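You operate a simulated robot arm through the tools that you are given. There is no shell and no other tool. Be economical: measure what you need, move in short steps, check, and stop when the job is done.

The job below is to be done with a simulated robot arm. You get a single attempt, and the scene is never put back.

## Task
Pound the seeds, grind them to powder, then brush off the crumbs.
Fine: the crumbs lie on the board; black brush; pestle and brush go back where they stood.

The check looks at the end state, three seconds after you hand in, the way a careful person would. Anything else that was tipped, shoved, dropped, spilled or broken makes it a failure.

## Robot
A 7-joint arm with a two-finger parallel gripper, fixed in place. Base frame: the origin is at the foot of the arm, x ahead of it, y to its left, z up; the work surface is at about z = 30. Units: mm, rad, N and s.
With the tool pointing down near the work surface it reaches from about 220 to 600 mm from the base axis. Its first joint turns from -1.152 to 1.152 rad. Payload 2.5 kg.
The TCP is the grasp point between the finger pads, 23 mm short of the fingertips. In the tool frame z runs along the fingers and y along their closing line. The gripper opens to 94 mm. The fingers are 38 mm wide and 10 mm thick; the gripper's body (54 by 96 mm) begins 39 mm behind the TCP.
Orientation is that of the tool frame in the base frame, as a unit quaternion [w, x, y, z]. With the fingers straight down and closing along the base's y, the tool's x points along the base's -x, its y along +y and its z along -z.

## Interface
- The arm moves only by the tool drive_tool. Its argument "motion" is text: rows parted by semicolons, each of 7 numbers parted by spaces: the shift along the base's x, y, z in mm, then the turn, a rotation vector about the base's x, y, z in rad, then the gripper command, from -1 (fully open) to 1 (shut), values between in proportion. In form: x y z ax ay az claw; .... A call has 1 to 10 rows; each row shifts and turns the commanded pose from where the row before left it. Each row takes 0.2 s and may step no farther than 50 mm and 0.15 rad from the row before; otherwise, or with a gripper value out of range, the whole call is refused. Where a pose cannot be reached the arm comes as near as it can. A force on the tool above 40 N (or 10 N above the force at the start of the call, whichever is more), or a blocked arm, ends the call early, and 0.2 s more pass. Each finger travels about 108 mm/s and halts on what it meets, pressing with about 44 N; the grip force reading is that of the motor and also rises with nothing between the fingers. The clock runs only during rows and for 0.2 s after the last one: add rows that do not move to give the fingers time. It gives the time, the measured TCP pose, the force on the tool (base axes), the opening and the grip force at its end, in the units of the frame above (readings bear some noise).
- Cameras (640 x 400 px; columns grow to the right, rows downward): "scene" is fixed at [124.3, -412.1, 545.8]; the picture's right is [0.78, -0.62, 0.00], its down [-0.35, -0.45, -0.82] and it looks along [0.51, 0.64, -0.57] (base axes); focal length 250 px, centre (320, 200). "wrist" rides on the gripper at [86, 16, -75] in the tool frame; the picture's right is [-0.18, 0.98, 0.00], its down [-0.58, -0.11, -0.81] and it looks along [-0.79, -0.15, 0.59] (tool axes); focal length 243 px, centre (320, 200). There is no depth. A picture from a camera that has moved, and an enlarged one, comes with that camera's place and axes in the base frame and with its lens.
- camera(camera): a new picture of that camera. The clock stands still meanwhile.
- inspect(camera, box): a new picture of the part [left, top, right, bottom] of that camera's present view, enlarged. The clock stands still meanwhile.
- finish_job(): hands the job in; it is judged then, once.

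Go step by step. Nothing tells you positions but the pictures and the camera data: compare them with the known pose of the tool, close in by small moves and look again before you grip or let go. The budget is 120 turns and 64 pictures, counting those below and the enlarged ones. Unless the task says otherwise, let go and move clear before handing in, and close with one line.

The tools are called as a command line: name --argument value ..., lists and objects as JSON in quotes. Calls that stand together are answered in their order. drive_tool: Moves the arm, as the interface text tells. Its arguments: {"type":"object","properties":{"motion":{"type":"string"}},"required":["motion"]} The other tools are called the same way: camera (camera) takes a picture; inspect (camera, box) takes an enlarged picture of a part of a camera's view; finish_job () hands the job in.

At the start:

```text
time: 0.0
tool_pos: [353.5, -30.1, 412.9]
tcp_rot: [0.0, 0.0, 1.0, 0.001]
ft_force: [-0.2, -0.2, 0.4]
finger_gap: 94.0
grasp_force: 0.1
```

scene: 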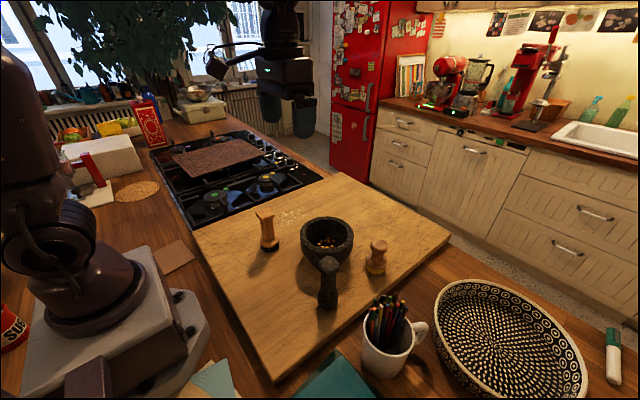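
wrist: 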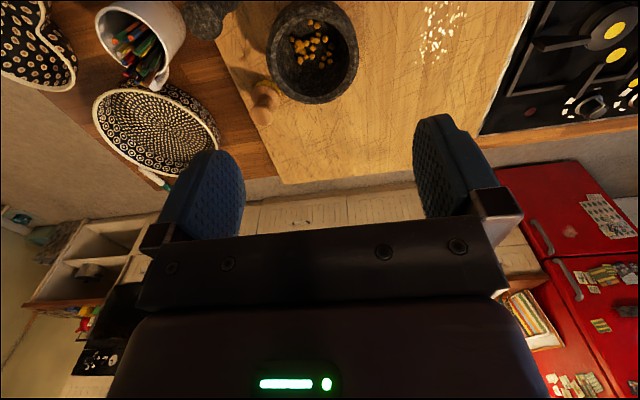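

I see a cutting board with a mortar containing yellow seeds, a dark pestle, two wooden objects (one may be a brush) and pale crumbs. I'll look closer.

inspect --camera "scene" --box '[230, 190, 410, 320]'

inspect --camera "wrist" --box '[180, 0, 500, 150]'

```text
3.08 times, centred on (320, 255) of scene
camera zoom: at [124.3, -412.1, 545.8], right [0.78, -0.62, 0.0], down [-0.35, -0.45, -0.82], along [0.51, 0.64, -0.57], focal length 768 px, centre (320, 31)
```

zoom: 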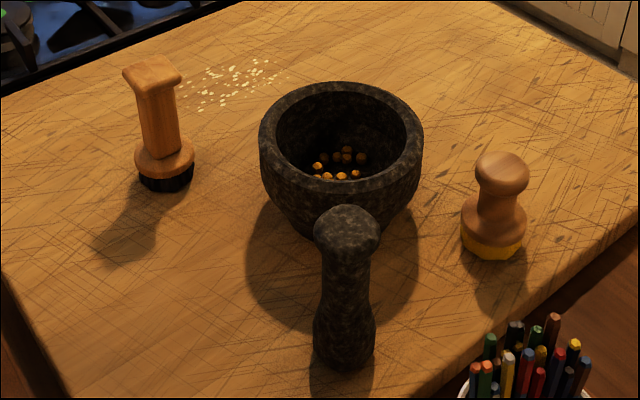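

```text
2.00 times, centred on (340, 75) of wrist
camera zoom: at [266.4, -12.2, 488.8], right [0.18, 0.98, 0.0], down [0.58, -0.11, 0.81], along [0.79, -0.15, -0.59], focal length 485 px, centre (280, 450)
```

zoom: 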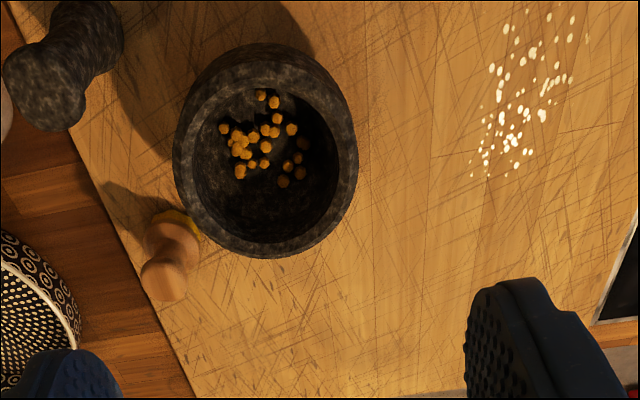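

The black-bristled brush stands near (326, 66), the pestle near (344, -166), the mortar near (425, -52) with its rim near z 104, and the crumbs near (447, 153). I go above the pestle to refine its position.

drive_tool --motion "-3 -34 -34 0 0 0 -1; -3 -34 -34 0 0 0 -1; -3 -34 -34 0 0 0 -1; -1 -34 -31 0 0 0 -1; 0 0 0 0 0 0 -1; 0 0 0 0 0 0 -1"

camera --camera "wrist"

camera --camera "scene"

```text
time: 1.4
tool_pos: [341.5, -167.8, 280.4]
tcp_rot: [0.0, 0.0, 1.0, 0.0]
ft_force: [-0.2, -0.1, -0.5]
finger_gap: 93.9
grasp_force: 0.0
```

```text
59 pictures are left
camera wrist: at [256.1, -152.6, 355.5], right [0.18, 0.98, 0.0], down [0.58, -0.11, 0.81], along [0.79, -0.15, -0.59], focal length 243 px, centre (320, 200)
```

wrist: 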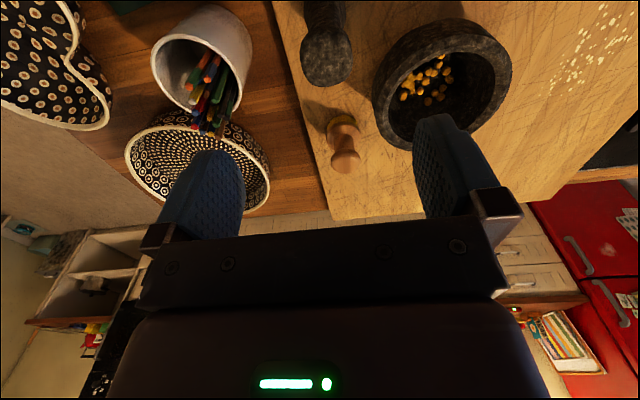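

```text
58 pictures are left
```

scene: 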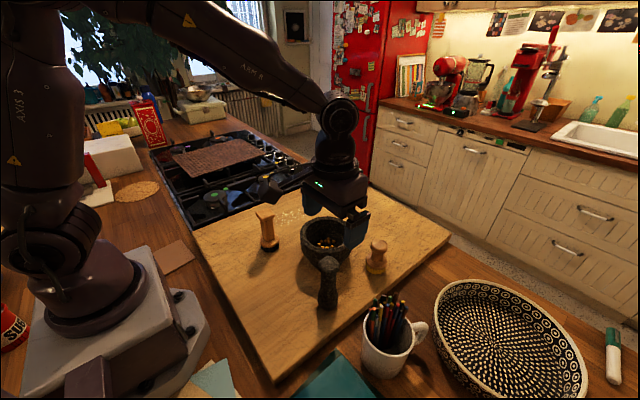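

The pestle top works out at about (344, -163, 163). I come down to just above it and check.

drive_tool --motion "1 2 -40 0 0 0 -1; 1.5 2 -38 0 0 0 -1; 0 0 0 0 0 0 -1; 0 0 0 0 0 0 -1"

camera --camera "wrist"

inspect --camera "scene" --box '[250, 190, 410, 320]'

```text
time: 2.4
tool_pos: [347.2, -162.8, 203.3]
tcp_rot: [-0.001, 0.0, 1.0, 0.0]
ft_force: [0.3, 0.0, -0.5]
finger_gap: 93.8
grasp_force: 0.1
```

```text
57 pictures are left
camera wrist: at [259.5, -145.9, 279.4], right [0.18, 0.98, 0.0], down [0.58, -0.11, 0.81], along [0.79, -0.15, -0.59], focal length 243 px, centre (320, 200)
```

wrist: 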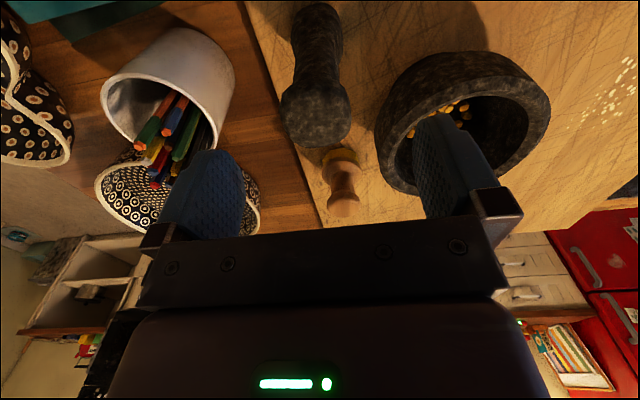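

```text
3.08 times, centred on (330, 255) of scene
camera zoom: at [124.3, -412.1, 545.8], right [0.78, -0.62, 0.0], down [-0.35, -0.45, -0.82], along [0.51, 0.64, -0.57], focal length 768 px, centre (289, 31)
```

zoom: 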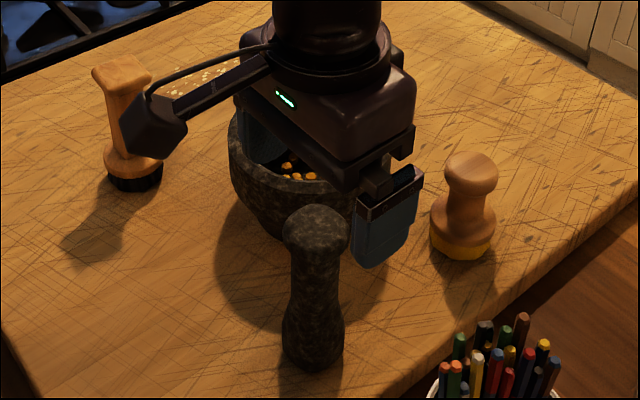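

The estimates agree on a pestle axis at about (342, -163) with its top near z 162. I descend to TCP z about 137 with the fingers open and check again before gripping.

drive_tool --motion "-4.5 0 -23 0 0 0 -1; 0 0 -23 0 0 0 -1; 0 0 -20 0 0 0 -1; 0 0 0 0 0 0 -1; 0 0 0 0 0 0 -1"

camera --camera "wrist"

inspect --camera "scene" --box '[250, 190, 410, 320]'

```text
time: 3.6
tool_pos: [342.1, -162.2, 137.5]
tcp_rot: [-0.001, 0.0, 1.0, -0.001]
ft_force: [-1.0, 0.5, 0.2]
finger_gap: 94.1
grasp_force: 0.1
```

```text
55 pictures are left
camera wrist: at [254.9, -145.1, 213.2], right [0.18, 0.98, 0.0], down [0.58, -0.11, 0.81], along [0.79, -0.15, -0.59], focal length 243 px, centre (320, 200)
```

wrist: 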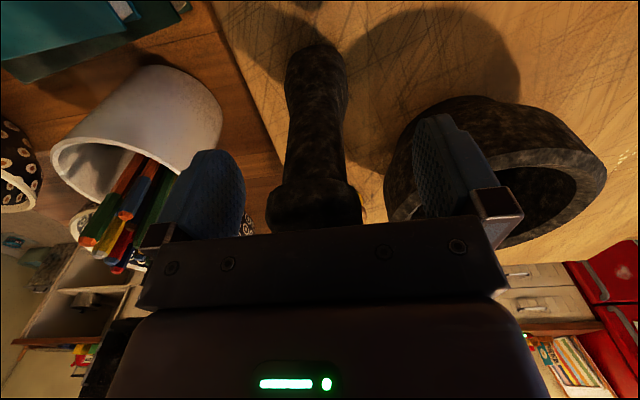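

```text
3.08 times, centred on (330, 255) of scene
camera zoom: at [124.3, -412.1, 545.8], right [0.78, -0.62, 0.0], down [-0.35, -0.45, -0.82], along [0.51, 0.64, -0.57], focal length 768 px, centre (289, 31)
```

zoom: 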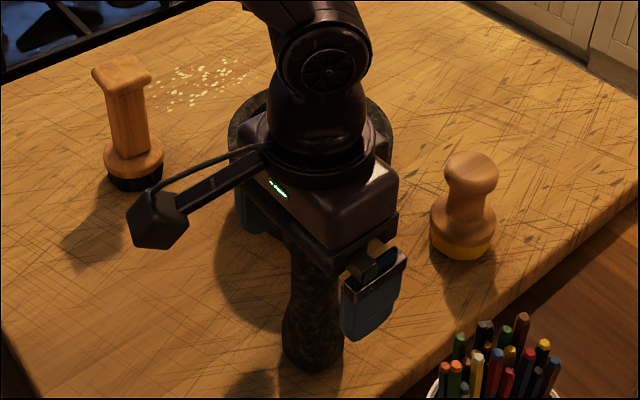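

The pestle stands between the fingers with nothing else near them, so I grip.

drive_tool --motion "0 0 0 0 0 0 1; 0 0 0 0 0 0 1; 0 0 0 0 0 0 1; 0 0 0 0 0 0 1"

camera --camera "wrist"

```text
time: 4.6
tool_pos: [341.7, -161.5, 138.9]
tcp_rot: [0.0, 0.0, 1.0, 0.0]
ft_force: [0.0, -0.3, -1.2]
finger_gap: 37.6
grasp_force: 43.9
```

```text
53 pictures are left
camera wrist: at [254.9, -145.2, 213.3], right [0.18, 0.98, 0.0], down [0.58, -0.11, 0.81], along [0.79, -0.15, -0.59], focal length 243 px, centre (320, 200)
```

wrist: 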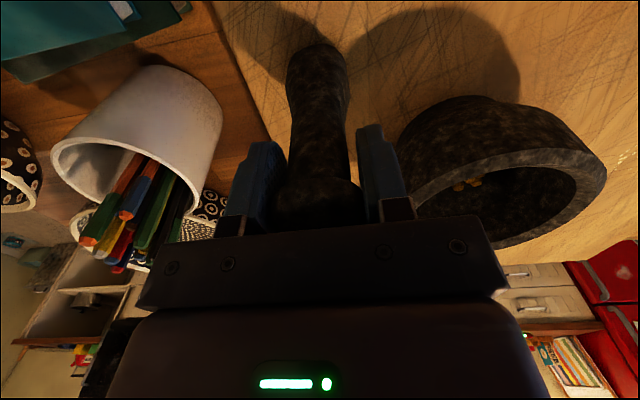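

Gripped at a 37.6 mm gap. I lift straight up and verify.

drive_tool --motion "0 0 20 0 0 0 1; 0 0 40 0 0 0 1; 0 0 40 0 0 0 1; 0 0 20 0 0 0 1; 0 0 0 0 0 0 1; 0 0 0 0 0 0 1"

camera --camera "wrist"

camera --camera "scene"

```text
time: 6.0
tool_pos: [341.7, -158.9, 255.4]
tcp_rot: [0.0, 0.0, 1.0, 0.0]
ft_force: [0.4, 0.4, -3.0]
finger_gap: 37.9
grasp_force: 44.1
```

```text
52 pictures are left
camera wrist: at [255.0, -143.9, 331.5], right [0.18, 0.98, 0.0], down [0.58, -0.11, 0.81], along [0.79, -0.15, -0.59], focal length 243 px, centre (320, 200)
```

wrist: 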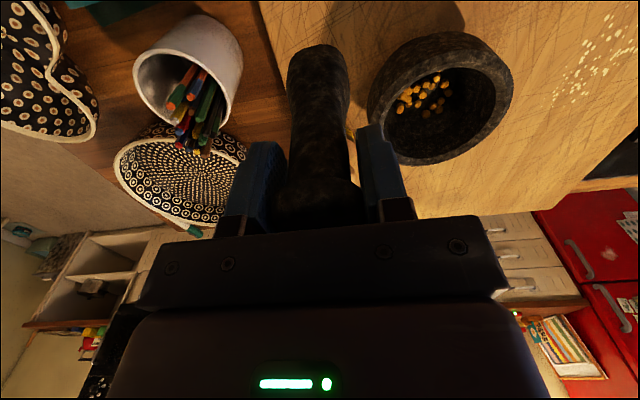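

```text
51 pictures are left
```

scene: 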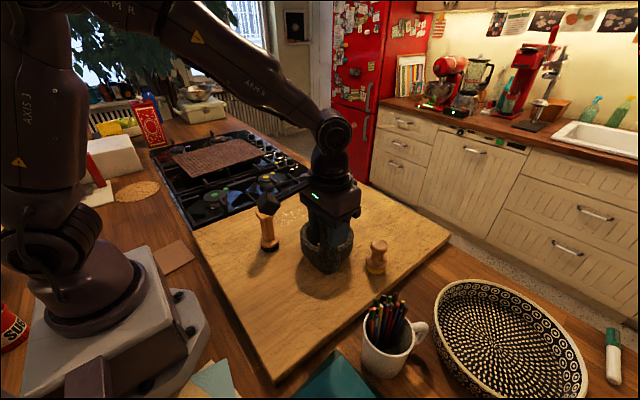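

The pestle is held. I enlarge the mortar to find its centre well.

inspect --camera "wrist" --box '[350, 20, 530, 180]'

```text
2.50 times, centred on (440, 100) of wrist
camera zoom: at [255.0, -143.9, 331.5], right [0.18, 0.98, 0.0], down [0.58, -0.11, 0.81], along [0.79, -0.15, -0.59], focal length 606 px, centre (20, 450)
```

zoom: 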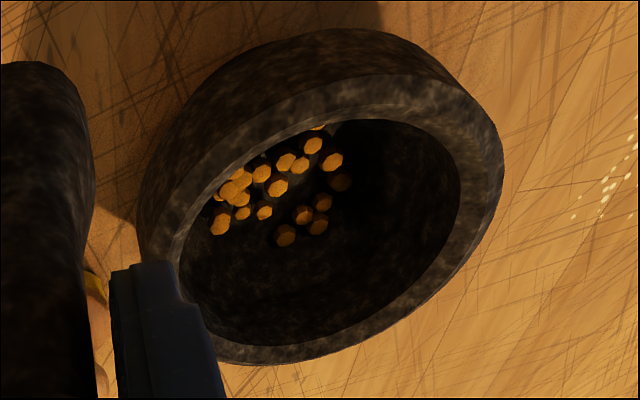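

The mortar opening centres at about (428, -50) with an inner radius near 55 mm. I carry the pestle over it.

drive_tool --motion "21 28 0 0 0 0 1; 22 28 0 0 0 0 1; 21 28 0 0 0 0 1; 22 28 0 0 0 0 1; 0 0 0 0 0 0 1; 0 0 0 0 0 0 1"

camera --camera "wrist"

inspect --camera "scene" --box '[250, 160, 410, 290]'

```text
time: 7.4
tool_pos: [427.7, -45.9, 257.4]
tcp_rot: [0.0, 0.0, 1.0, 0.0]
ft_force: [-0.3, -1.3, -2.3]
finger_gap: 37.8
grasp_force: 44.0
```

```text
49 pictures are left
camera wrist: at [340.1, -29.5, 332.0], right [0.18, 0.98, 0.0], down [0.58, -0.11, 0.81], along [0.79, -0.15, -0.59], focal length 243 px, centre (320, 200)
```

wrist: 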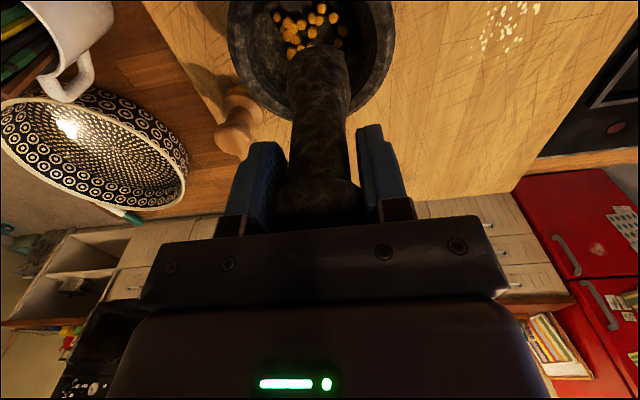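

```text
3.08 times, centred on (330, 225) of scene
camera zoom: at [124.3, -412.1, 545.8], right [0.78, -0.62, 0.0], down [-0.35, -0.45, -0.82], along [0.51, 0.64, -0.57], focal length 768 px, centre (289, 123)
```

zoom: 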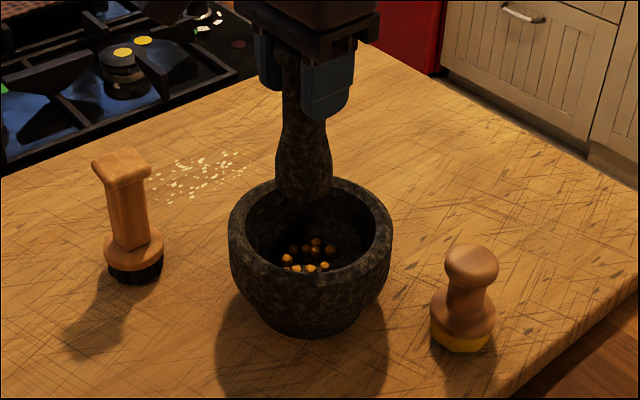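

The pestle is nearly centred above the bowl; I shift 4 mm toward -y and lower it into the bowl above the seeds.

drive_tool --motion "0 -4 -20 0 0 0 1; 0 0 -20 0 0 0 1; 0 0 -20 0 0 0 1; 0 0 -10 0 0 0 1; 0 0 0 0 0 0 1; 0 0 0 0 0 0 1"

camera --camera "wrist"

inspect --camera "scene" --box '[250, 160, 410, 290]'

```text
time: 8.8
tool_pos: [428.9, -51.7, 187.2]
tcp_rot: [0.0, 0.0, 1.0, 0.0]
ft_force: [0.1, 0.3, -2.6]
finger_gap: 37.6
grasp_force: 43.8
```

```text
47 pictures are left
camera wrist: at [340.7, -35.1, 261.9], right [0.18, 0.98, 0.0], down [0.58, -0.11, 0.81], along [0.79, -0.15, -0.59], focal length 243 px, centre (320, 200)
```

wrist: 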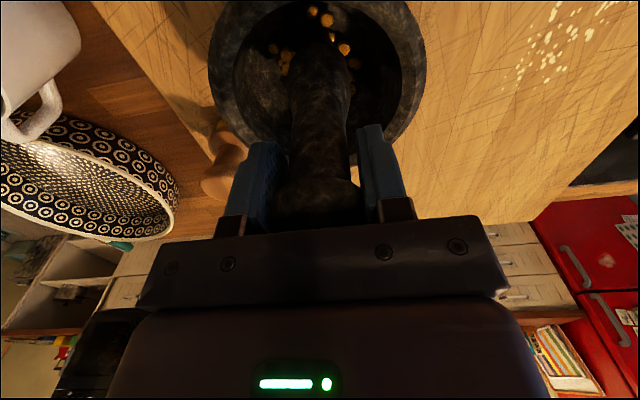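

```text
3.08 times, centred on (330, 225) of scene
camera zoom: at [124.3, -412.1, 545.8], right [0.78, -0.62, 0.0], down [-0.35, -0.45, -0.82], along [0.51, 0.64, -0.57], focal length 768 px, centre (289, 123)
```

zoom: 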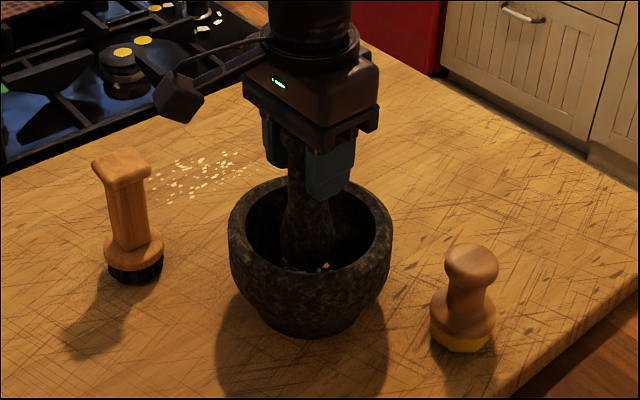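

The pestle is inside and well centred. I lower slowly until it meets the seeds or floor.

drive_tool --motion "0 0 -6 0 0 0 1; 0 0 -6 0 0 0 1; 0 0 -4 0 0 0 1; 0 0 -4 0 0 0 1; 0 0 -3 0 0 0 1; 0 0 -3 0 0 0 1; 0 0 -3 0 0 0 1; 0 0 -3 0 0 0 1"

```text
time: 10.6
tool_pos: [430.1, -53.3, 157.4]
tcp_rot: [0.005, 0.001, 1.0, -0.001]
ft_force: [-0.8, -0.3, 35.9]
finger_gap: 38.0
grasp_force: 43.3
```

Contact at TCP z about 157 with 36 N. Now I pound with short strokes.

drive_tool --motion "0 0 30 0 0 0 1; 0 0 -15 0 0 0 1; 0 0 -14 0 0 0 1; 0 0 29 0 0 0 1; 0 0 -15 0 0 0 1; 0 0 -14 0 0 0 1; 0 0 29 0 0 0 1; 0 0 -15 0 0 0 1; 0 0 -14 0 0 0 1; 0 0 29 0 0 0 1"

camera --camera "wrist"

inspect --camera "scene" --box '[250, 160, 410, 290]'

```text
time: 12.8
tool_pos: [427.9, -52.7, 184.1]
tcp_rot: [0.0, 0.0, 1.0, 0.0]
ft_force: [0.3, 0.0, -2.8]
finger_gap: 37.7
grasp_force: 44.1
```

```text
45 pictures are left
camera wrist: at [341.3, -36.7, 258.7], right [0.18, 0.98, 0.0], down [0.58, -0.11, 0.81], along [0.79, -0.15, -0.59], focal length 243 px, centre (320, 200)
```

wrist: 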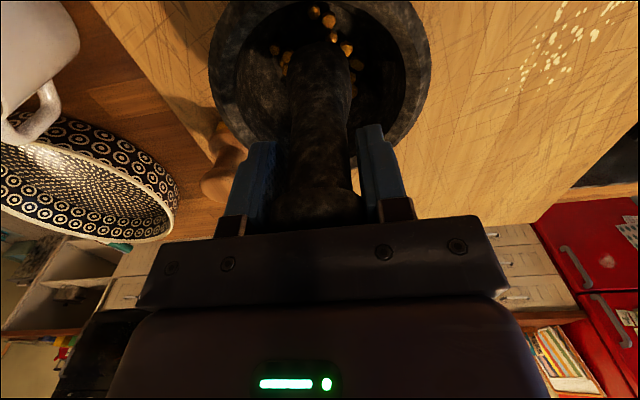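

```text
3.08 times, centred on (330, 225) of scene
camera zoom: at [124.3, -412.1, 545.8], right [0.78, -0.62, 0.0], down [-0.35, -0.45, -0.82], along [0.51, 0.64, -0.57], focal length 768 px, centre (289, 123)
```

zoom: 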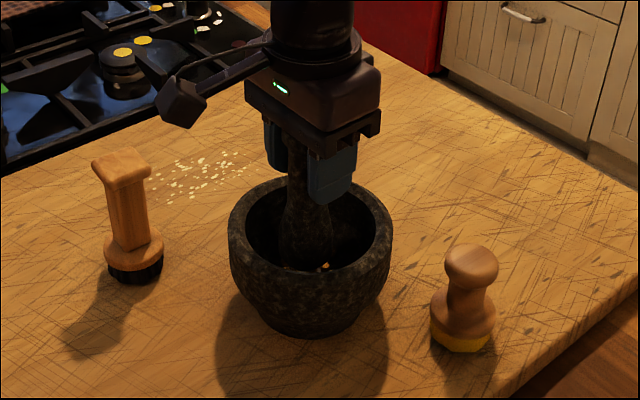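

I check the seeds closely to see what the pounding did.

inspect --camera "wrist" --box '[240, 0, 400, 100]'

```text
4.00 times, centred on (320, 50) of wrist
camera zoom: at [341.3, -36.7, 258.7], right [0.18, 0.98, 0.0], down [0.58, -0.11, 0.81], along [0.79, -0.15, -0.59], focal length 970 px, centre (320, 800)
```

zoom: 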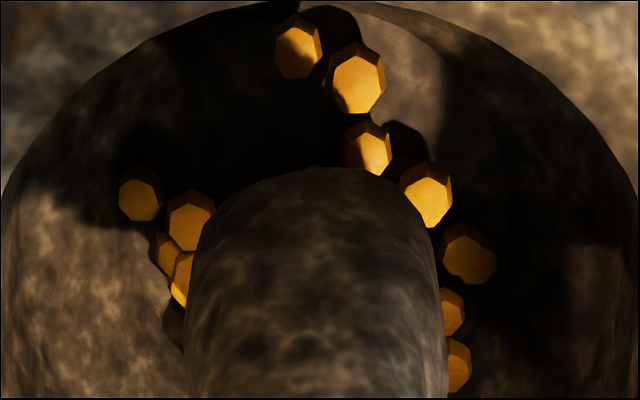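

Seeds visible are still whole, so the strokes need to land harder. I strike with a hold at the bottom.

drive_tool --motion "0 0 -29 0 0 0 1; 0 0 -2 0 0 0 1; 0 0 31 0 0 0 1; 0 0 -29 0 0 0 1; 0 0 -2 0 0 0 1; 0 0 31 0 0 0 1; 0 0 -29 0 0 0 1; 0 0 -2 0 0 0 1"

```text
time: 14.6
tool_pos: [428.8, -52.1, 156.0]
tcp_rot: [0.002, 0.001, 1.0, 0.0]
ft_force: [-6.5, 1.1, 30.0]
finger_gap: 37.7
grasp_force: 44.0
```

Strokes land at 30 N. I raise the pestle to view the bowl.

drive_tool --motion "0 0 30 0 0 0 1; 0 0 40 0 0 0 1; 0 0 30 0 0 0 1; 0 0 0 0 0 0 1"

inspect --camera "wrist" --box '[220, 0, 420, 120]'

inspect --camera "scene" --box '[280, 200, 370, 260]'

```text
time: 15.6
tool_pos: [425.9, -52.6, 252.0]
tcp_rot: [-0.001, 0.001, 1.0, 0.0]
ft_force: [-0.9, -0.9, -3.2]
finger_gap: 37.4
grasp_force: 44.1
```

```text
3.20 times, centred on (320, 60) of wrist
camera zoom: at [339.4, -35.6, 327.4], right [0.18, 0.98, 0.0], down [0.58, -0.11, 0.81], along [0.79, -0.15, -0.59], focal length 776 px, centre (320, 648)
```

zoom: 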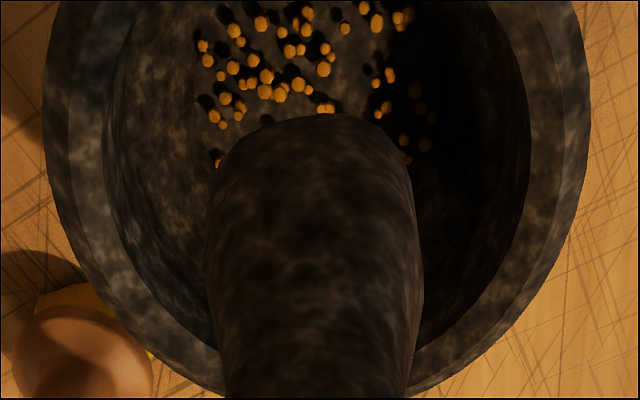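

```text
6.67 times, centred on (325, 230) of scene
camera zoom: at [124.3, -412.1, 545.8], right [0.78, -0.62, 0.0], down [-0.35, -0.45, -0.82], along [0.51, 0.64, -0.57], focal length 1664 px, centre (287, 0)
```

zoom: 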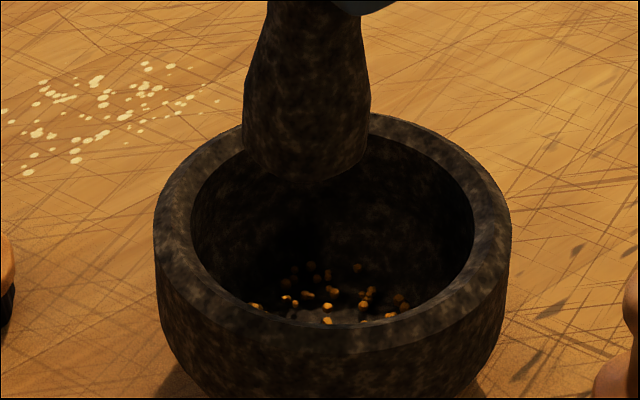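

The seeds are now cracked into small bits. I go back down to light contact and start grinding in circles.

drive_tool --motion "0 0 -35 0 0 0 1; 0 0 -35 0 0 0 1; 0 0 -15 0 0 0 1; 0 0 -8 0 0 0 1; 0 0 -3 0 0 0 1; 0 0 -2 0 0 0 1; 0 0 0 0 0 0 1"

```text
time: 17.2
tool_pos: [427.5, -53.1, 156.7]
tcp_rot: [0.0, 0.0, 1.0, 0.0]
ft_force: [-0.3, -0.4, -3.2]
finger_gap: 37.6
grasp_force: 43.7
```

No contact yet at that depth; I press 3 mm more and circle with radius 8 mm.

drive_tool --motion "0 0 -3 0 0 0 1; 8 0 0 0 0 0 1; -2.3 5.7 0 0 0 0 1; -5.7 2.3 0 0 0 0 1; -5.7 -2.3 0 0 0 0 1; -2.3 -5.7 0 0 0 0 1; 2.3 -5.7 0 0 0 0 1; 5.7 -2.3 0 0 0 0 1; 5.7 2.3 0 0 0 0 1; 2.3 5.7 0 0 0 0 1"

```text
time: 19.4
tool_pos: [435.8, -51.8, 151.5]
tcp_rot: [0.0, 0.001, 1.0, 0.0]
ft_force: [0.9, -2.3, -0.3]
finger_gap: 37.6
grasp_force: 44.2
```

Contact is light, so I press 2 mm deeper and circle wider.

drive_tool --motion "3 0 -2 0 0 0 1; -3.2 7.8 0 0 0 0 1; -7.8 3.2 0 0 0 0 1; -7.8 -3.2 0 0 0 0 1; -3.2 -7.8 0 0 0 0 1; 3.2 -7.8 0 0 0 0 1; 7.8 -3.2 0 0 0 0 1; 7.8 3.2 0 0 0 0 1; 3.2 7.8 0 0 0 0 1"

inspect --camera "wrist" --box '[220, 0, 420, 120]'

inspect --camera "scene" --box '[270, 190, 380, 270]'

```text
time: 21.0
tool_pos: [423.4, -61.8, 152.1]
tcp_rot: [-0.004, -0.001, 1.0, 0.001]
ft_force: [-2.6, 1.5, 4.5]
finger_gap: 37.8
grasp_force: 43.9
stopped in row 7: the force on the tool passed its limit (the readings are from after the stop); the commanded pose is now the measured one
```

```text
3.20 times, centred on (320, 60) of wrist
camera zoom: at [336.9, -45.5, 227.5], right [0.18, 0.98, 0.0], down [0.59, -0.11, 0.8], along [0.79, -0.15, -0.6], focal length 776 px, centre (320, 648)
```

zoom: 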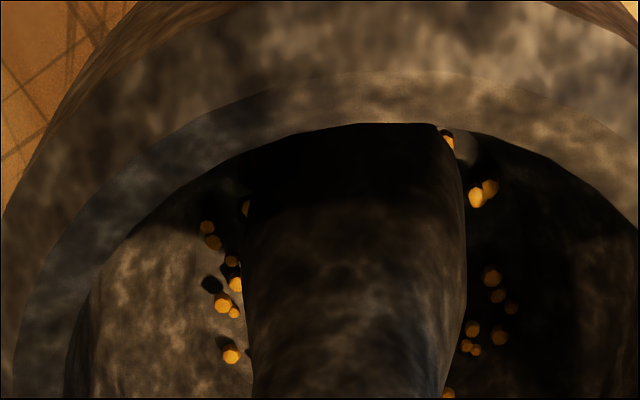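

```text
5.00 times, centred on (325, 230) of scene
camera zoom: at [124.2, -412.1, 545.8], right [0.78, -0.62, 0.0], down [-0.35, -0.45, -0.82], along [0.51, 0.64, -0.57], focal length 1248 px, centre (295, 50)
```

zoom: 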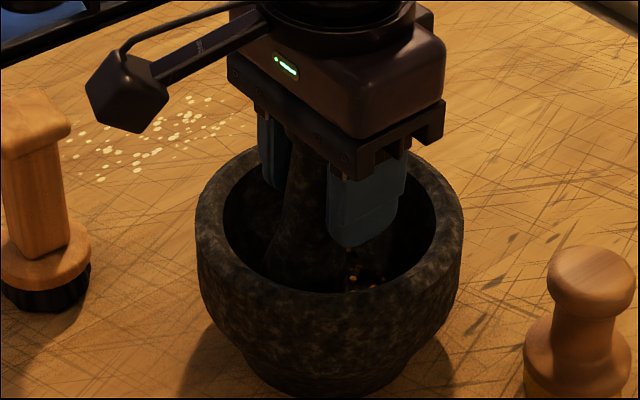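

A force limit stopped me on the wall, and the pestle may have tilted in the grip. I lift straight up to look.

drive_tool --motion "2 4 20 0 0 0 1; 2 4 40 0 0 0 1; 0 0 40 0 0 0 1; 0 0 0 0 0 0 1"

camera --camera "wrist"

inspect --camera "scene" --box '[250, 160, 410, 260]'

```text
time: 22.0
tool_pos: [425.4, -54.7, 250.1]
tcp_rot: [-0.005, -0.001, 1.0, 0.003]
ft_force: [-0.2, 0.1, -2.0]
finger_gap: 38.0
grasp_force: 43.7
```

```text
38 pictures are left
camera wrist: at [339.2, -38.3, 326.7], right [0.18, 0.98, 0.0], down [0.59, -0.11, 0.8], along [0.79, -0.15, -0.6], focal length 243 px, centre (320, 200)
```

wrist: 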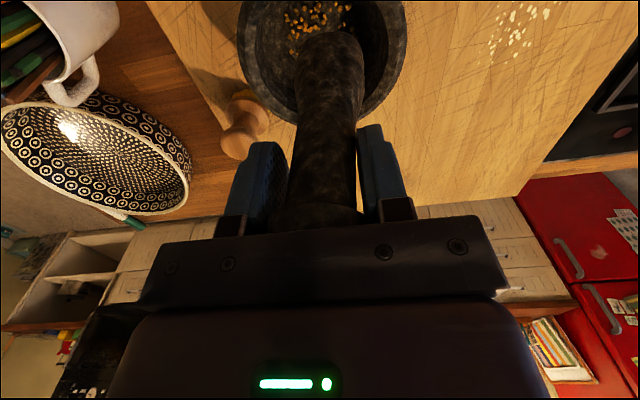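

```text
4.00 times, centred on (330, 210) of scene
camera zoom: at [124.3, -412.1, 545.8], right [0.78, -0.62, 0.0], down [-0.35, -0.45, -0.82], along [0.51, 0.64, -0.57], focal length 998 px, centre (280, 160)
```

zoom: 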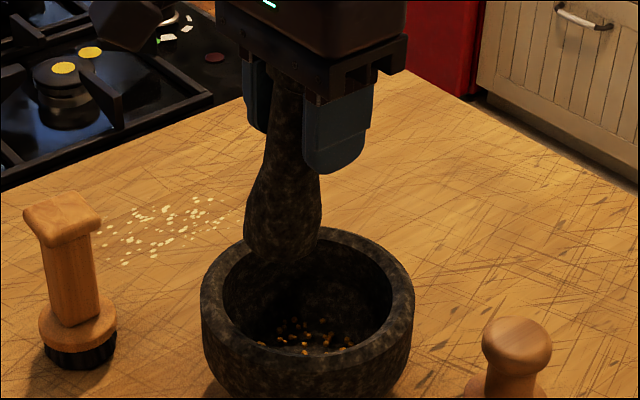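

The pestle tilted about 10° in the grip, tip toward the base. I lower it into the bowl and use the near wall to straighten it.

drive_tool --motion "0 0 -30 0 0 0 1; 0 0 -30 0 0 0 1; 0 0 -20 0 0 0 1; 0 0 -6 0 0 0 1; -4 0 0 0 0 0 1; -4 0 0 0 0 0 1; 0 0 0 0 0 0 1"

```text
time: 23.6
tool_pos: [418.7, -54.2, 164.9]
tcp_rot: [-0.004, 0.0, 1.0, 0.001]
ft_force: [0.1, 0.7, -2.9]
finger_gap: 37.4
grasp_force: 43.7
```

drive_tool --motion "-4 0 0 0 0 0 1; -3 0 0 0 0 0 1; -3 0 0 0 0 0 1; -3 0 0 0 0 0 1; 0 0 0 0 0 0 1"

camera --camera "wrist"

```text
time: 24.8
tool_pos: [407.1, -54.2, 165.5]
tcp_rot: [-0.003, 0.0, 1.0, 0.001]
ft_force: [11.7, 0.3, 3.2]
finger_gap: 37.3
grasp_force: 44.5
```

```text
36 pictures are left
camera wrist: at [320.2, -38.0, 241.7], right [0.18, 0.98, 0.0], down [0.59, -0.11, 0.8], along [0.79, -0.15, -0.6], focal length 243 px, centre (320, 200)
```

wrist: 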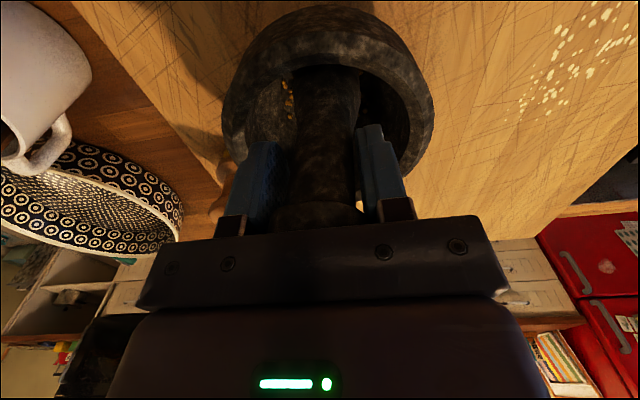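

Reaction is 12 N, so it is turning against the wall. A little more, then back to centre and up to look.

drive_tool --motion "-3 0 0 0 0 0 1; -2 0 0 0 0 0 1; 0 0 0 0 0 0 1; 10 0 0 0 0 0 1; 10 0 10 0 0 0 1; 0 0 40 0 0 0 1; 0 0 30 0 0 0 1; 0 0 0 0 0 0 1"

camera --camera "wrist"

inspect --camera "scene" --box '[250, 160, 410, 260]'

```text
time: 26.6
tool_pos: [420.9, -53.2, 242.6]
tcp_rot: [-0.005, -0.001, 1.0, 0.002]
ft_force: [0.4, 0.4, -2.5]
finger_gap: 37.5
grasp_force: 43.9
```

```text
35 pictures are left
camera wrist: at [335.2, -37.9, 320.8], right [0.18, 0.98, 0.0], down [0.59, -0.11, 0.8], along [0.79, -0.15, -0.6], focal length 243 px, centre (320, 200)
```

wrist: 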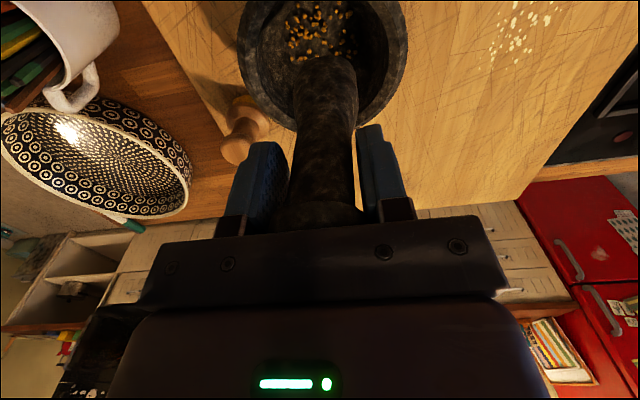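

```text
4.00 times, centred on (330, 210) of scene
camera zoom: at [124.3, -412.1, 545.8], right [0.78, -0.62, 0.0], down [-0.35, -0.45, -0.82], along [0.51, 0.64, -0.57], focal length 998 px, centre (280, 160)
```

zoom: 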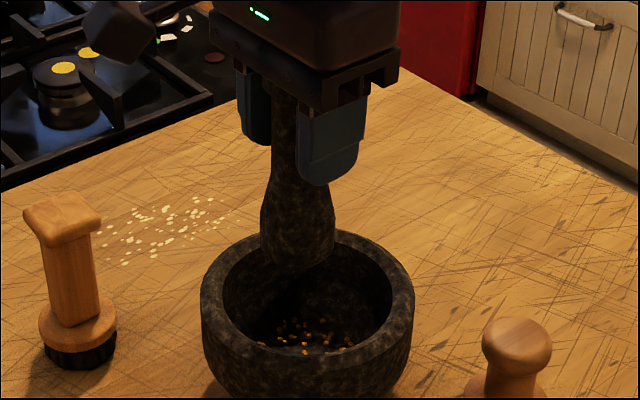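

The pestle is nearly upright again. I go back down, this time staying near the centre for small, firm circles.

drive_tool --motion "0 0 -35 0 0 0 1; 0 0 -35 0 0 0 1; 0 0 -12 0 0 0 1; 0 0 -4 0 0 0 1; 0 0 -2 0 0 0 1; 0 0 -2 0 0 0 1; 0 0 0 0 0 0 1"

```text
time: 28.2
tool_pos: [422.3, -53.4, 154.4]
tcp_rot: [-0.005, -0.001, 1.0, 0.001]
ft_force: [-0.9, -0.3, -2.9]
finger_gap: 37.4
grasp_force: 44.1
```

drive_tool --motion "0 0 -2 0 0 0 1; 0 0 -2 0 0 0 1; 0 0 -1 0 0 0 1; 0 0 -1 0 0 0 1; 0 0 0 0 0 0 1"

```text
time: 29.4
tool_pos: [422.5, -53.0, 150.1]
tcp_rot: [-0.003, -0.001, 1.0, 0.002]
ft_force: [-5.5, 3.4, 28.7]
finger_gap: 37.6
grasp_force: 43.7
```

Firm contact at 29 N. I ease by 1 mm and grind in 5 mm circles.

drive_tool --motion "3 2 1 0 0 0 1; -1.5 3.5 0 0 0 0 1; -3.5 1.5 0 0 0 0 1; -3.5 -1.5 0 0 0 0 1; -1.5 -3.5 0 0 0 0 1; 1.5 -3.5 0 0 0 0 1; 3.5 -1.5 0 0 0 0 1; 3.5 1.5 0 0 0 0 1; 1.5 3.5 0 0 0 0 1"

```text
time: 31.4
tool_pos: [424.5, -52.2, 148.7]
tcp_rot: [-0.004, 0.0, 1.0, 0.001]
ft_force: [-1.4, -1.4, 1.1]
finger_gap: 37.4
grasp_force: 43.8
```

The contact eased as material gave way. I press 2 mm more and keep circling.

drive_tool --motion "0 0 -2 0 0 0 1; -1.5 3.5 0 0 0 0 1; -3.5 1.5 0 0 0 0 1; -3.5 -1.5 0 0 0 0 1; -1.5 -3.5 0 0 0 0 1; 1.5 -3.5 0 0 0 0 1; 3.5 -1.5 0 0 0 0 1; 3.5 1.5 0 0 0 0 1; 1.5 3.5 0 0 0 0 1"

inspect --camera "wrist" --box '[220, 0, 420, 120]'

```text
time: 33.0
tool_pos: [416.1, -52.9, 150.3]
tcp_rot: [-0.006, -0.001, 1.0, 0.003]
ft_force: [-2.3, 1.2, 4.1]
finger_gap: 37.6
grasp_force: 43.8
stopped in row 7: the force on the tool passed its limit (the readings are from after the stop); the commanded pose is now the measured one
```

```text
3.20 times, centred on (320, 60) of wrist
camera zoom: at [330.1, -37.6, 225.9], right [0.18, 0.98, 0.0], down [0.59, -0.11, 0.8], along [0.79, -0.14, -0.6], focal length 776 px, centre (320, 648)
```

zoom: 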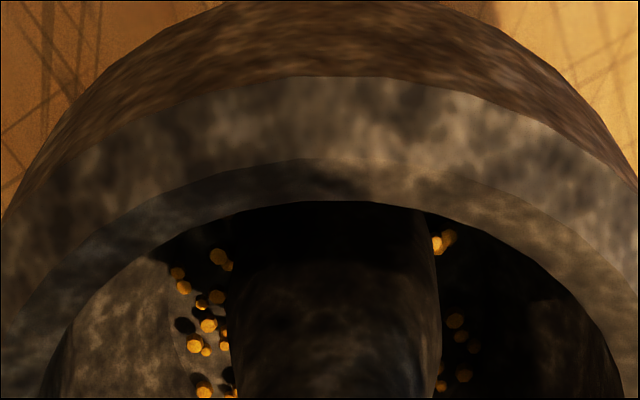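

Bits remain around the rim of the floor. I keep grinding with somewhat wider circles at moderate pressure.

drive_tool --motion "-3 0 -0.5 0 0 0 1; 2.3 -5.7 0 0 0 0 1; 5.7 -2.3 0 0 0 0 1; 5.7 2.3 0 0 0 0 1; 2.3 5.7 0 0 0 0 1; -2.3 5.7 0 0 0 0 1; -5.7 2.3 0 0 0 0 1; -5.7 -2.3 0 0 0 0 1; -2.3 -5.7 0 0 0 0 1"

```text
time: 35.0
tool_pos: [413.1, -51.5, 150.3]
tcp_rot: [-0.007, -0.002, 1.0, 0.003]
ft_force: [1.7, 6.5, 9.3]
finger_gap: 37.7
grasp_force: 43.7
```

Contact held at about 9–12 N through the whole circle. Another one.

drive_tool --motion "2.3 -5.7 -0.5 0 0 0 1; 5.7 -2.3 0 0 0 0 1; 5.7 2.3 0 0 0 0 1; 2.3 5.7 0 0 0 0 1; -2.3 5.7 0 0 0 0 1; -5.7 2.3 0 0 0 0 1; -5.7 -2.3 0 0 0 0 1; -2.3 -5.7 0 0 0 0 1; 2.3 -5.7 0 0 0 0 1; 5.7 -2.3 0 0 0 0 1"

inspect --camera "wrist" --box '[220, 0, 420, 120]'

```text
time: 37.0
tool_pos: [416.1, -54.4, 149.9]
tcp_rot: [-0.008, -0.002, 1.0, 0.006]
ft_force: [-1.7, 1.8, 3.3]
finger_gap: 37.8
grasp_force: 44.3
stopped in row 10: the force on the tool passed its limit (the readings are from after the stop); the commanded pose is now the measured one
```

```text
3.20 times, centred on (320, 60) of wrist
camera zoom: at [329.2, -39.9, 226.3], right [0.18, 0.98, 0.01], down [0.59, -0.12, 0.8], along [0.78, -0.14, -0.6], focal length 776 px, centre (320, 648)
```

zoom: 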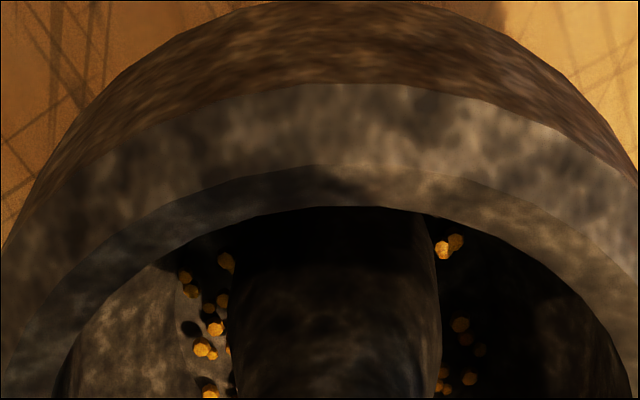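

I level the tool's small drift and keep grinding.

drive_tool --motion "-3 1 0 0 0 0 1; 2.3 -5.7 0 0 0 0 1; 5.7 -2.3 0 0 0 0 1; 5.7 2.3 0 0 0 0 1; 2.3 5.7 0 0 0 0 1; -2.3 5.7 0 0 0 0 1; -5.7 2.3 0 0 0 0 1; -5.7 -2.3 0 0 0 0 1; -2.3 -5.7 0 0 0 0 1"

drive_tool --motion "2.3 -5.7 0 0 0 0 1; 5.7 -2.3 0 0 0 0 1; 5.7 2.3 0 0 0 0 1; 2.3 5.7 0 0 0 0 1; -2.3 5.7 0 0 0 0 1; -5.7 2.3 0 0 0 0 1; -5.7 -2.3 0 0 0 0 1; -2.3 -5.7 0 0 0 0 1"

drive_tool --motion "8 0 20 0 0 0 1; 0 0 40 0 0 0 1; 0 0 35 0 0 0 1; 0 0 0 0 0 0 1"

inspect --camera "wrist" --box '[220, 0, 420, 120]'

inspect --camera "scene" --box '[270, 170, 380, 260]'

```text
time: 39.0
tool_pos: [411.8, -52.7, 148.8]
tcp_rot: [-0.008, -0.003, 1.0, 0.006]
ft_force: [0.7, 2.5, 2.3]
finger_gap: 37.1
grasp_force: 43.7
```

```text
time: 40.8
tool_pos: [411.6, -53.6, 148.7]
tcp_rot: [-0.008, -0.004, 1.0, 0.007]
ft_force: [1.7, 4.1, 7.1]
finger_gap: 37.5
grasp_force: 44.0
```

```text
time: 41.8
tool_pos: [420.4, -51.9, 244.4]
tcp_rot: [-0.009, -0.003, 1.0, 0.006]
ft_force: [-0.2, 0.7, -2.1]
finger_gap: 37.5
grasp_force: 44.1
```

```text
3.20 times, centred on (320, 60) of wrist
camera zoom: at [333.7, -37.5, 320.9], right [0.18, 0.98, 0.01], down [0.59, -0.12, 0.8], along [0.78, -0.14, -0.61], focal length 776 px, centre (320, 648)
```

zoom: 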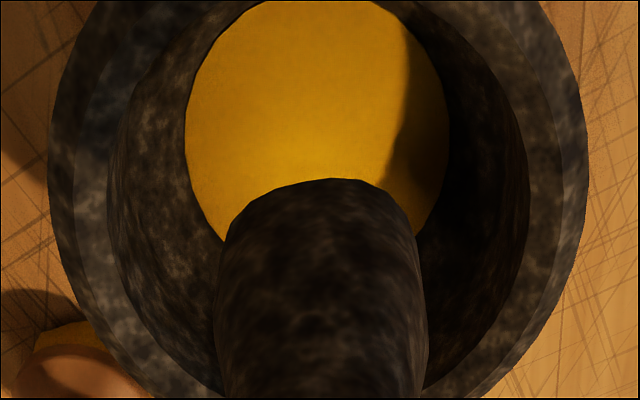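

```text
4.44 times, centred on (325, 215) of scene
camera zoom: at [124.3, -412.1, 545.8], right [0.78, -0.62, 0.0], down [-0.35, -0.45, -0.82], along [0.51, 0.64, -0.57], focal length 1109 px, centre (298, 133)
```

zoom: 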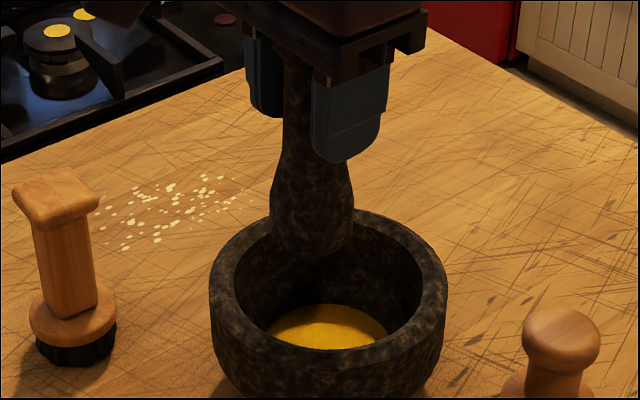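

The seeds are now fine yellow powder. I level the tool and carry the pestle back above its old place.

drive_tool --motion "0 0 10 -0.012 -0.018 -0.006 1; -20 -27 0 0 0 0 1; -20 -28 0 0 0 0 1; -20 -28 0 0 0 0 1; -19 -27 0 0 0 0 1; 0 0 0 0 0 0 1; 0 0 0 0 0 0 1"

camera --camera "wrist"

inspect --camera "scene" --box '[250, 190, 410, 320]'

```text
time: 43.4
tool_pos: [339.6, -163.6, 255.8]
tcp_rot: [0.001, 0.0, 1.0, 0.0]
ft_force: [-0.2, -0.2, -2.9]
finger_gap: 37.6
grasp_force: 44.2
```

```text
29 pictures are left
camera wrist: at [252.6, -146.6, 330.5], right [0.18, 0.98, 0.0], down [0.58, -0.11, 0.81], along [0.79, -0.15, -0.59], focal length 243 px, centre (320, 200)
```

wrist: 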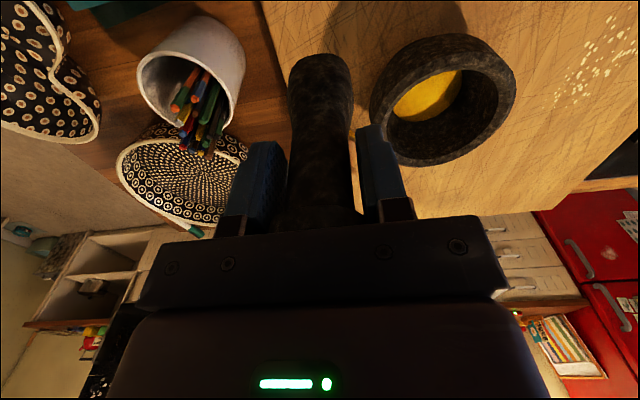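

```text
3.08 times, centred on (330, 255) of scene
camera zoom: at [124.3, -412.1, 545.8], right [0.78, -0.62, 0.0], down [-0.35, -0.45, -0.82], along [0.51, 0.64, -0.57], focal length 768 px, centre (289, 31)
```

zoom: 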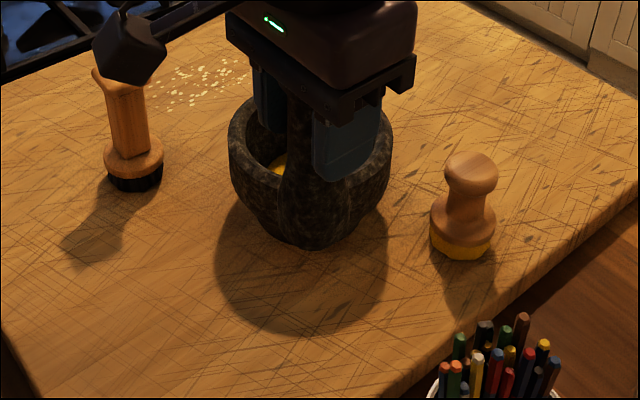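

The pestle is held upright, though it has probably slid up a few mm in the grip. I lower it to just above the board and compare with where it stood.

drive_tool --motion "2 1 -35 0 0 0 1; 0 0 -35 0 0 0 1; 0 0 -30 0 0 0 1; 0 0 -12 0 0 0 1; 0 0 0 0 0 0 1; 0 0 0 0 0 0 1"

inspect --camera "scene" --box '[250, 190, 410, 320]'

camera --camera "wrist"

```text
time: 44.8
tool_pos: [342.9, -162.5, 143.9]
tcp_rot: [0.001, 0.0, 1.0, 0.0]
ft_force: [-1.0, -0.6, -1.9]
finger_gap: 37.5
grasp_force: 44.1
```

```text
3.08 times, centred on (330, 255) of scene
camera zoom: at [124.3, -412.1, 545.8], right [0.78, -0.62, 0.0], down [-0.35, -0.45, -0.82], along [0.51, 0.64, -0.57], focal length 768 px, centre (289, 31)
```

zoom: 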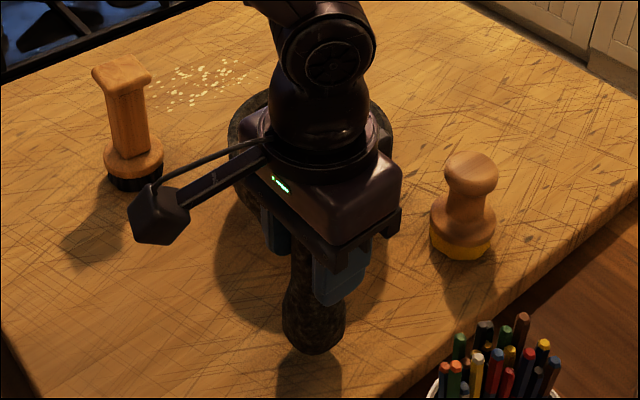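

```text
26 pictures are left
camera wrist: at [255.5, -146.5, 217.9], right [0.18, 0.98, 0.0], down [0.58, -0.11, 0.81], along [0.79, -0.15, -0.59], focal length 243 px, centre (320, 200)
```

wrist: 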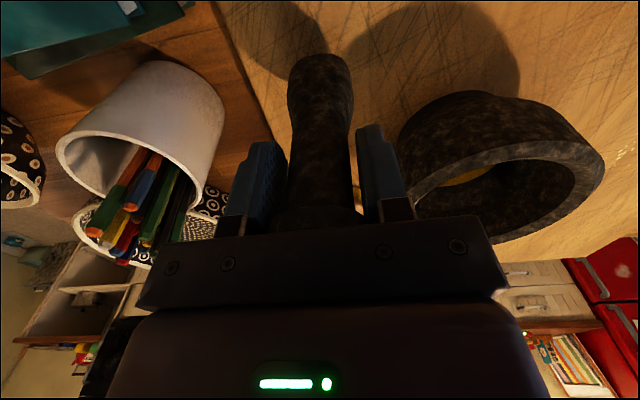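

It lines up laterally with its old spot and is about 14 mm up. I lower until it touches.

drive_tool --motion "0 0 -6 0 0 0 1; 0 0 -3 0 0 0 1; 0 0 -2 0 0 0 1; 0 0 -1 0 0 0 1; 0 0 0 0 0 0 1"

```text
time: 46.0
tool_pos: [342.7, -162.5, 131.4]
tcp_rot: [0.0, 0.0, 1.0, 0.0]
ft_force: [0.0, -0.1, -2.9]
finger_gap: 37.5
grasp_force: 43.9
```

drive_tool --motion "0 0 -1 0 0 0 1; 0 0 -1 0 0 0 1; 0 0 -1 0 0 0 1; 0 0 0 0 0 0 1"

```text
time: 47.0
tool_pos: [343.8, -163.5, 128.4]
tcp_rot: [0.001, 0.0, 1.0, 0.0]
ft_force: [0.5, -0.2, -2.1]
finger_gap: 37.1
grasp_force: 43.7
```

drive_tool --motion "0 0 -1 0 0 0 1; 0 0 -1 0 0 0 1; 0 0 0 0 0 0 1"

inspect --camera "scene" --box '[250, 190, 410, 320]'

```text
time: 47.8
tool_pos: [344.3, -163.1, 126.0]
tcp_rot: [0.001, 0.001, 1.0, -0.001]
ft_force: [-0.7, -0.2, -3.0]
finger_gap: 37.6
grasp_force: 44.2
```

```text
3.08 times, centred on (330, 255) of scene
camera zoom: at [124.3, -412.1, 545.8], right [0.78, -0.62, 0.0], down [-0.35, -0.45, -0.82], along [0.51, 0.64, -0.57], focal length 768 px, centre (289, 31)
```

zoom: 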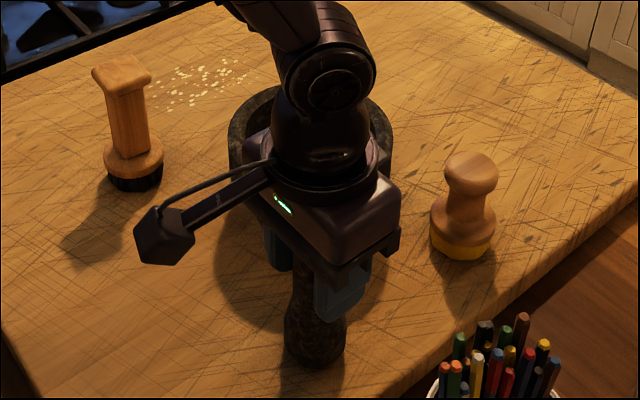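

Almost touching. I continue in 1 mm steps.

drive_tool --motion "-1 0 -1 0 0 0 1; 0 0 -1 0 0 0 1; 0 0 0 0 0 0 1"

```text
time: 48.6
tool_pos: [342.9, -163.6, 125.3]
tcp_rot: [0.002, 0.001, 1.0, -0.001]
ft_force: [-1.5, 2.4, 29.0]
finger_gap: 37.4
grasp_force: 44.4
```

It stands on the board. I relieve the press slightly and open the fingers.

drive_tool --motion "0 0 1 0 0 0 1; 0 0 0 0 0 0 1; 0 0 0 0 0 0 0.6; 0 0 0 0 0 0 -1; 0 0 0 0 0 0 -1; 0 0 0 0 0 0 -1; 0 0 0 0 0 0 -1"

camera --camera "wrist"

```text
time: 50.2
tool_pos: [342.4, -162.2, 124.6]
tcp_rot: [0.002, 0.0, 1.0, 0.001]
ft_force: [5.0, 0.0, 21.1]
finger_gap: 93.8
grasp_force: 0.0
```

```text
24 pictures are left
camera wrist: at [255.2, -146.2, 199.6], right [0.18, 0.98, 0.0], down [0.58, -0.11, 0.81], along [0.79, -0.15, -0.59], focal length 243 px, centre (320, 200)
```

wrist: 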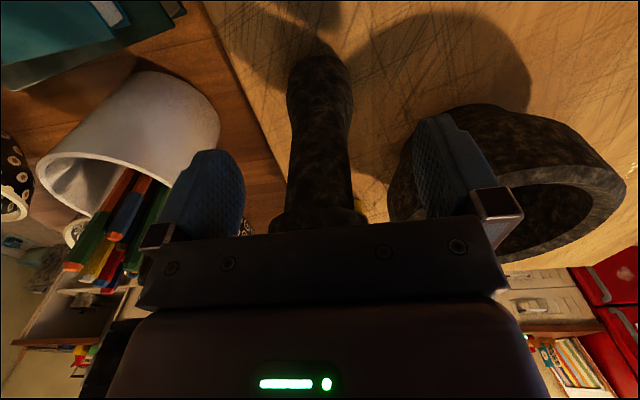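

The palm is touching the pestle's top, so I rise gently straight up.

drive_tool --motion "0 0 1 0 0 0 -1; 0 0 1 0 0 0 -1; 0 0 2 0 0 0 -1; 0 0 3 0 0 0 -1; 0 0 0 0 0 0 -1"

inspect --camera "scene" --box '[250, 190, 410, 320]'

```text
time: 51.4
tool_pos: [341.1, -162.7, 131.7]
tcp_rot: [0.001, 0.0, 1.0, 0.001]
ft_force: [-1.2, -0.3, 0.3]
finger_gap: 93.9
grasp_force: 0.0
```

```text
3.08 times, centred on (330, 255) of scene
camera zoom: at [124.3, -412.1, 545.8], right [0.78, -0.62, 0.0], down [-0.35, -0.45, -0.82], along [0.51, 0.64, -0.57], focal length 768 px, centre (289, 31)
```

zoom: 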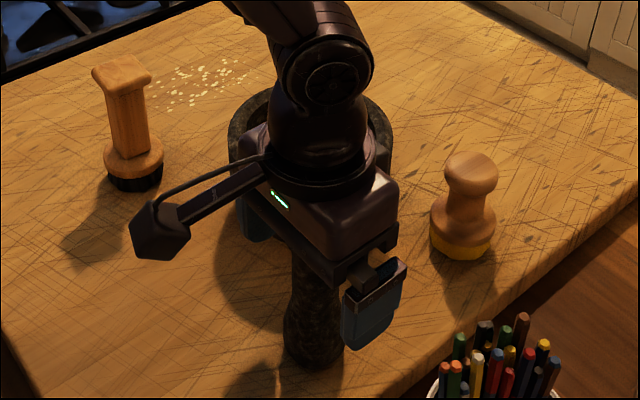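

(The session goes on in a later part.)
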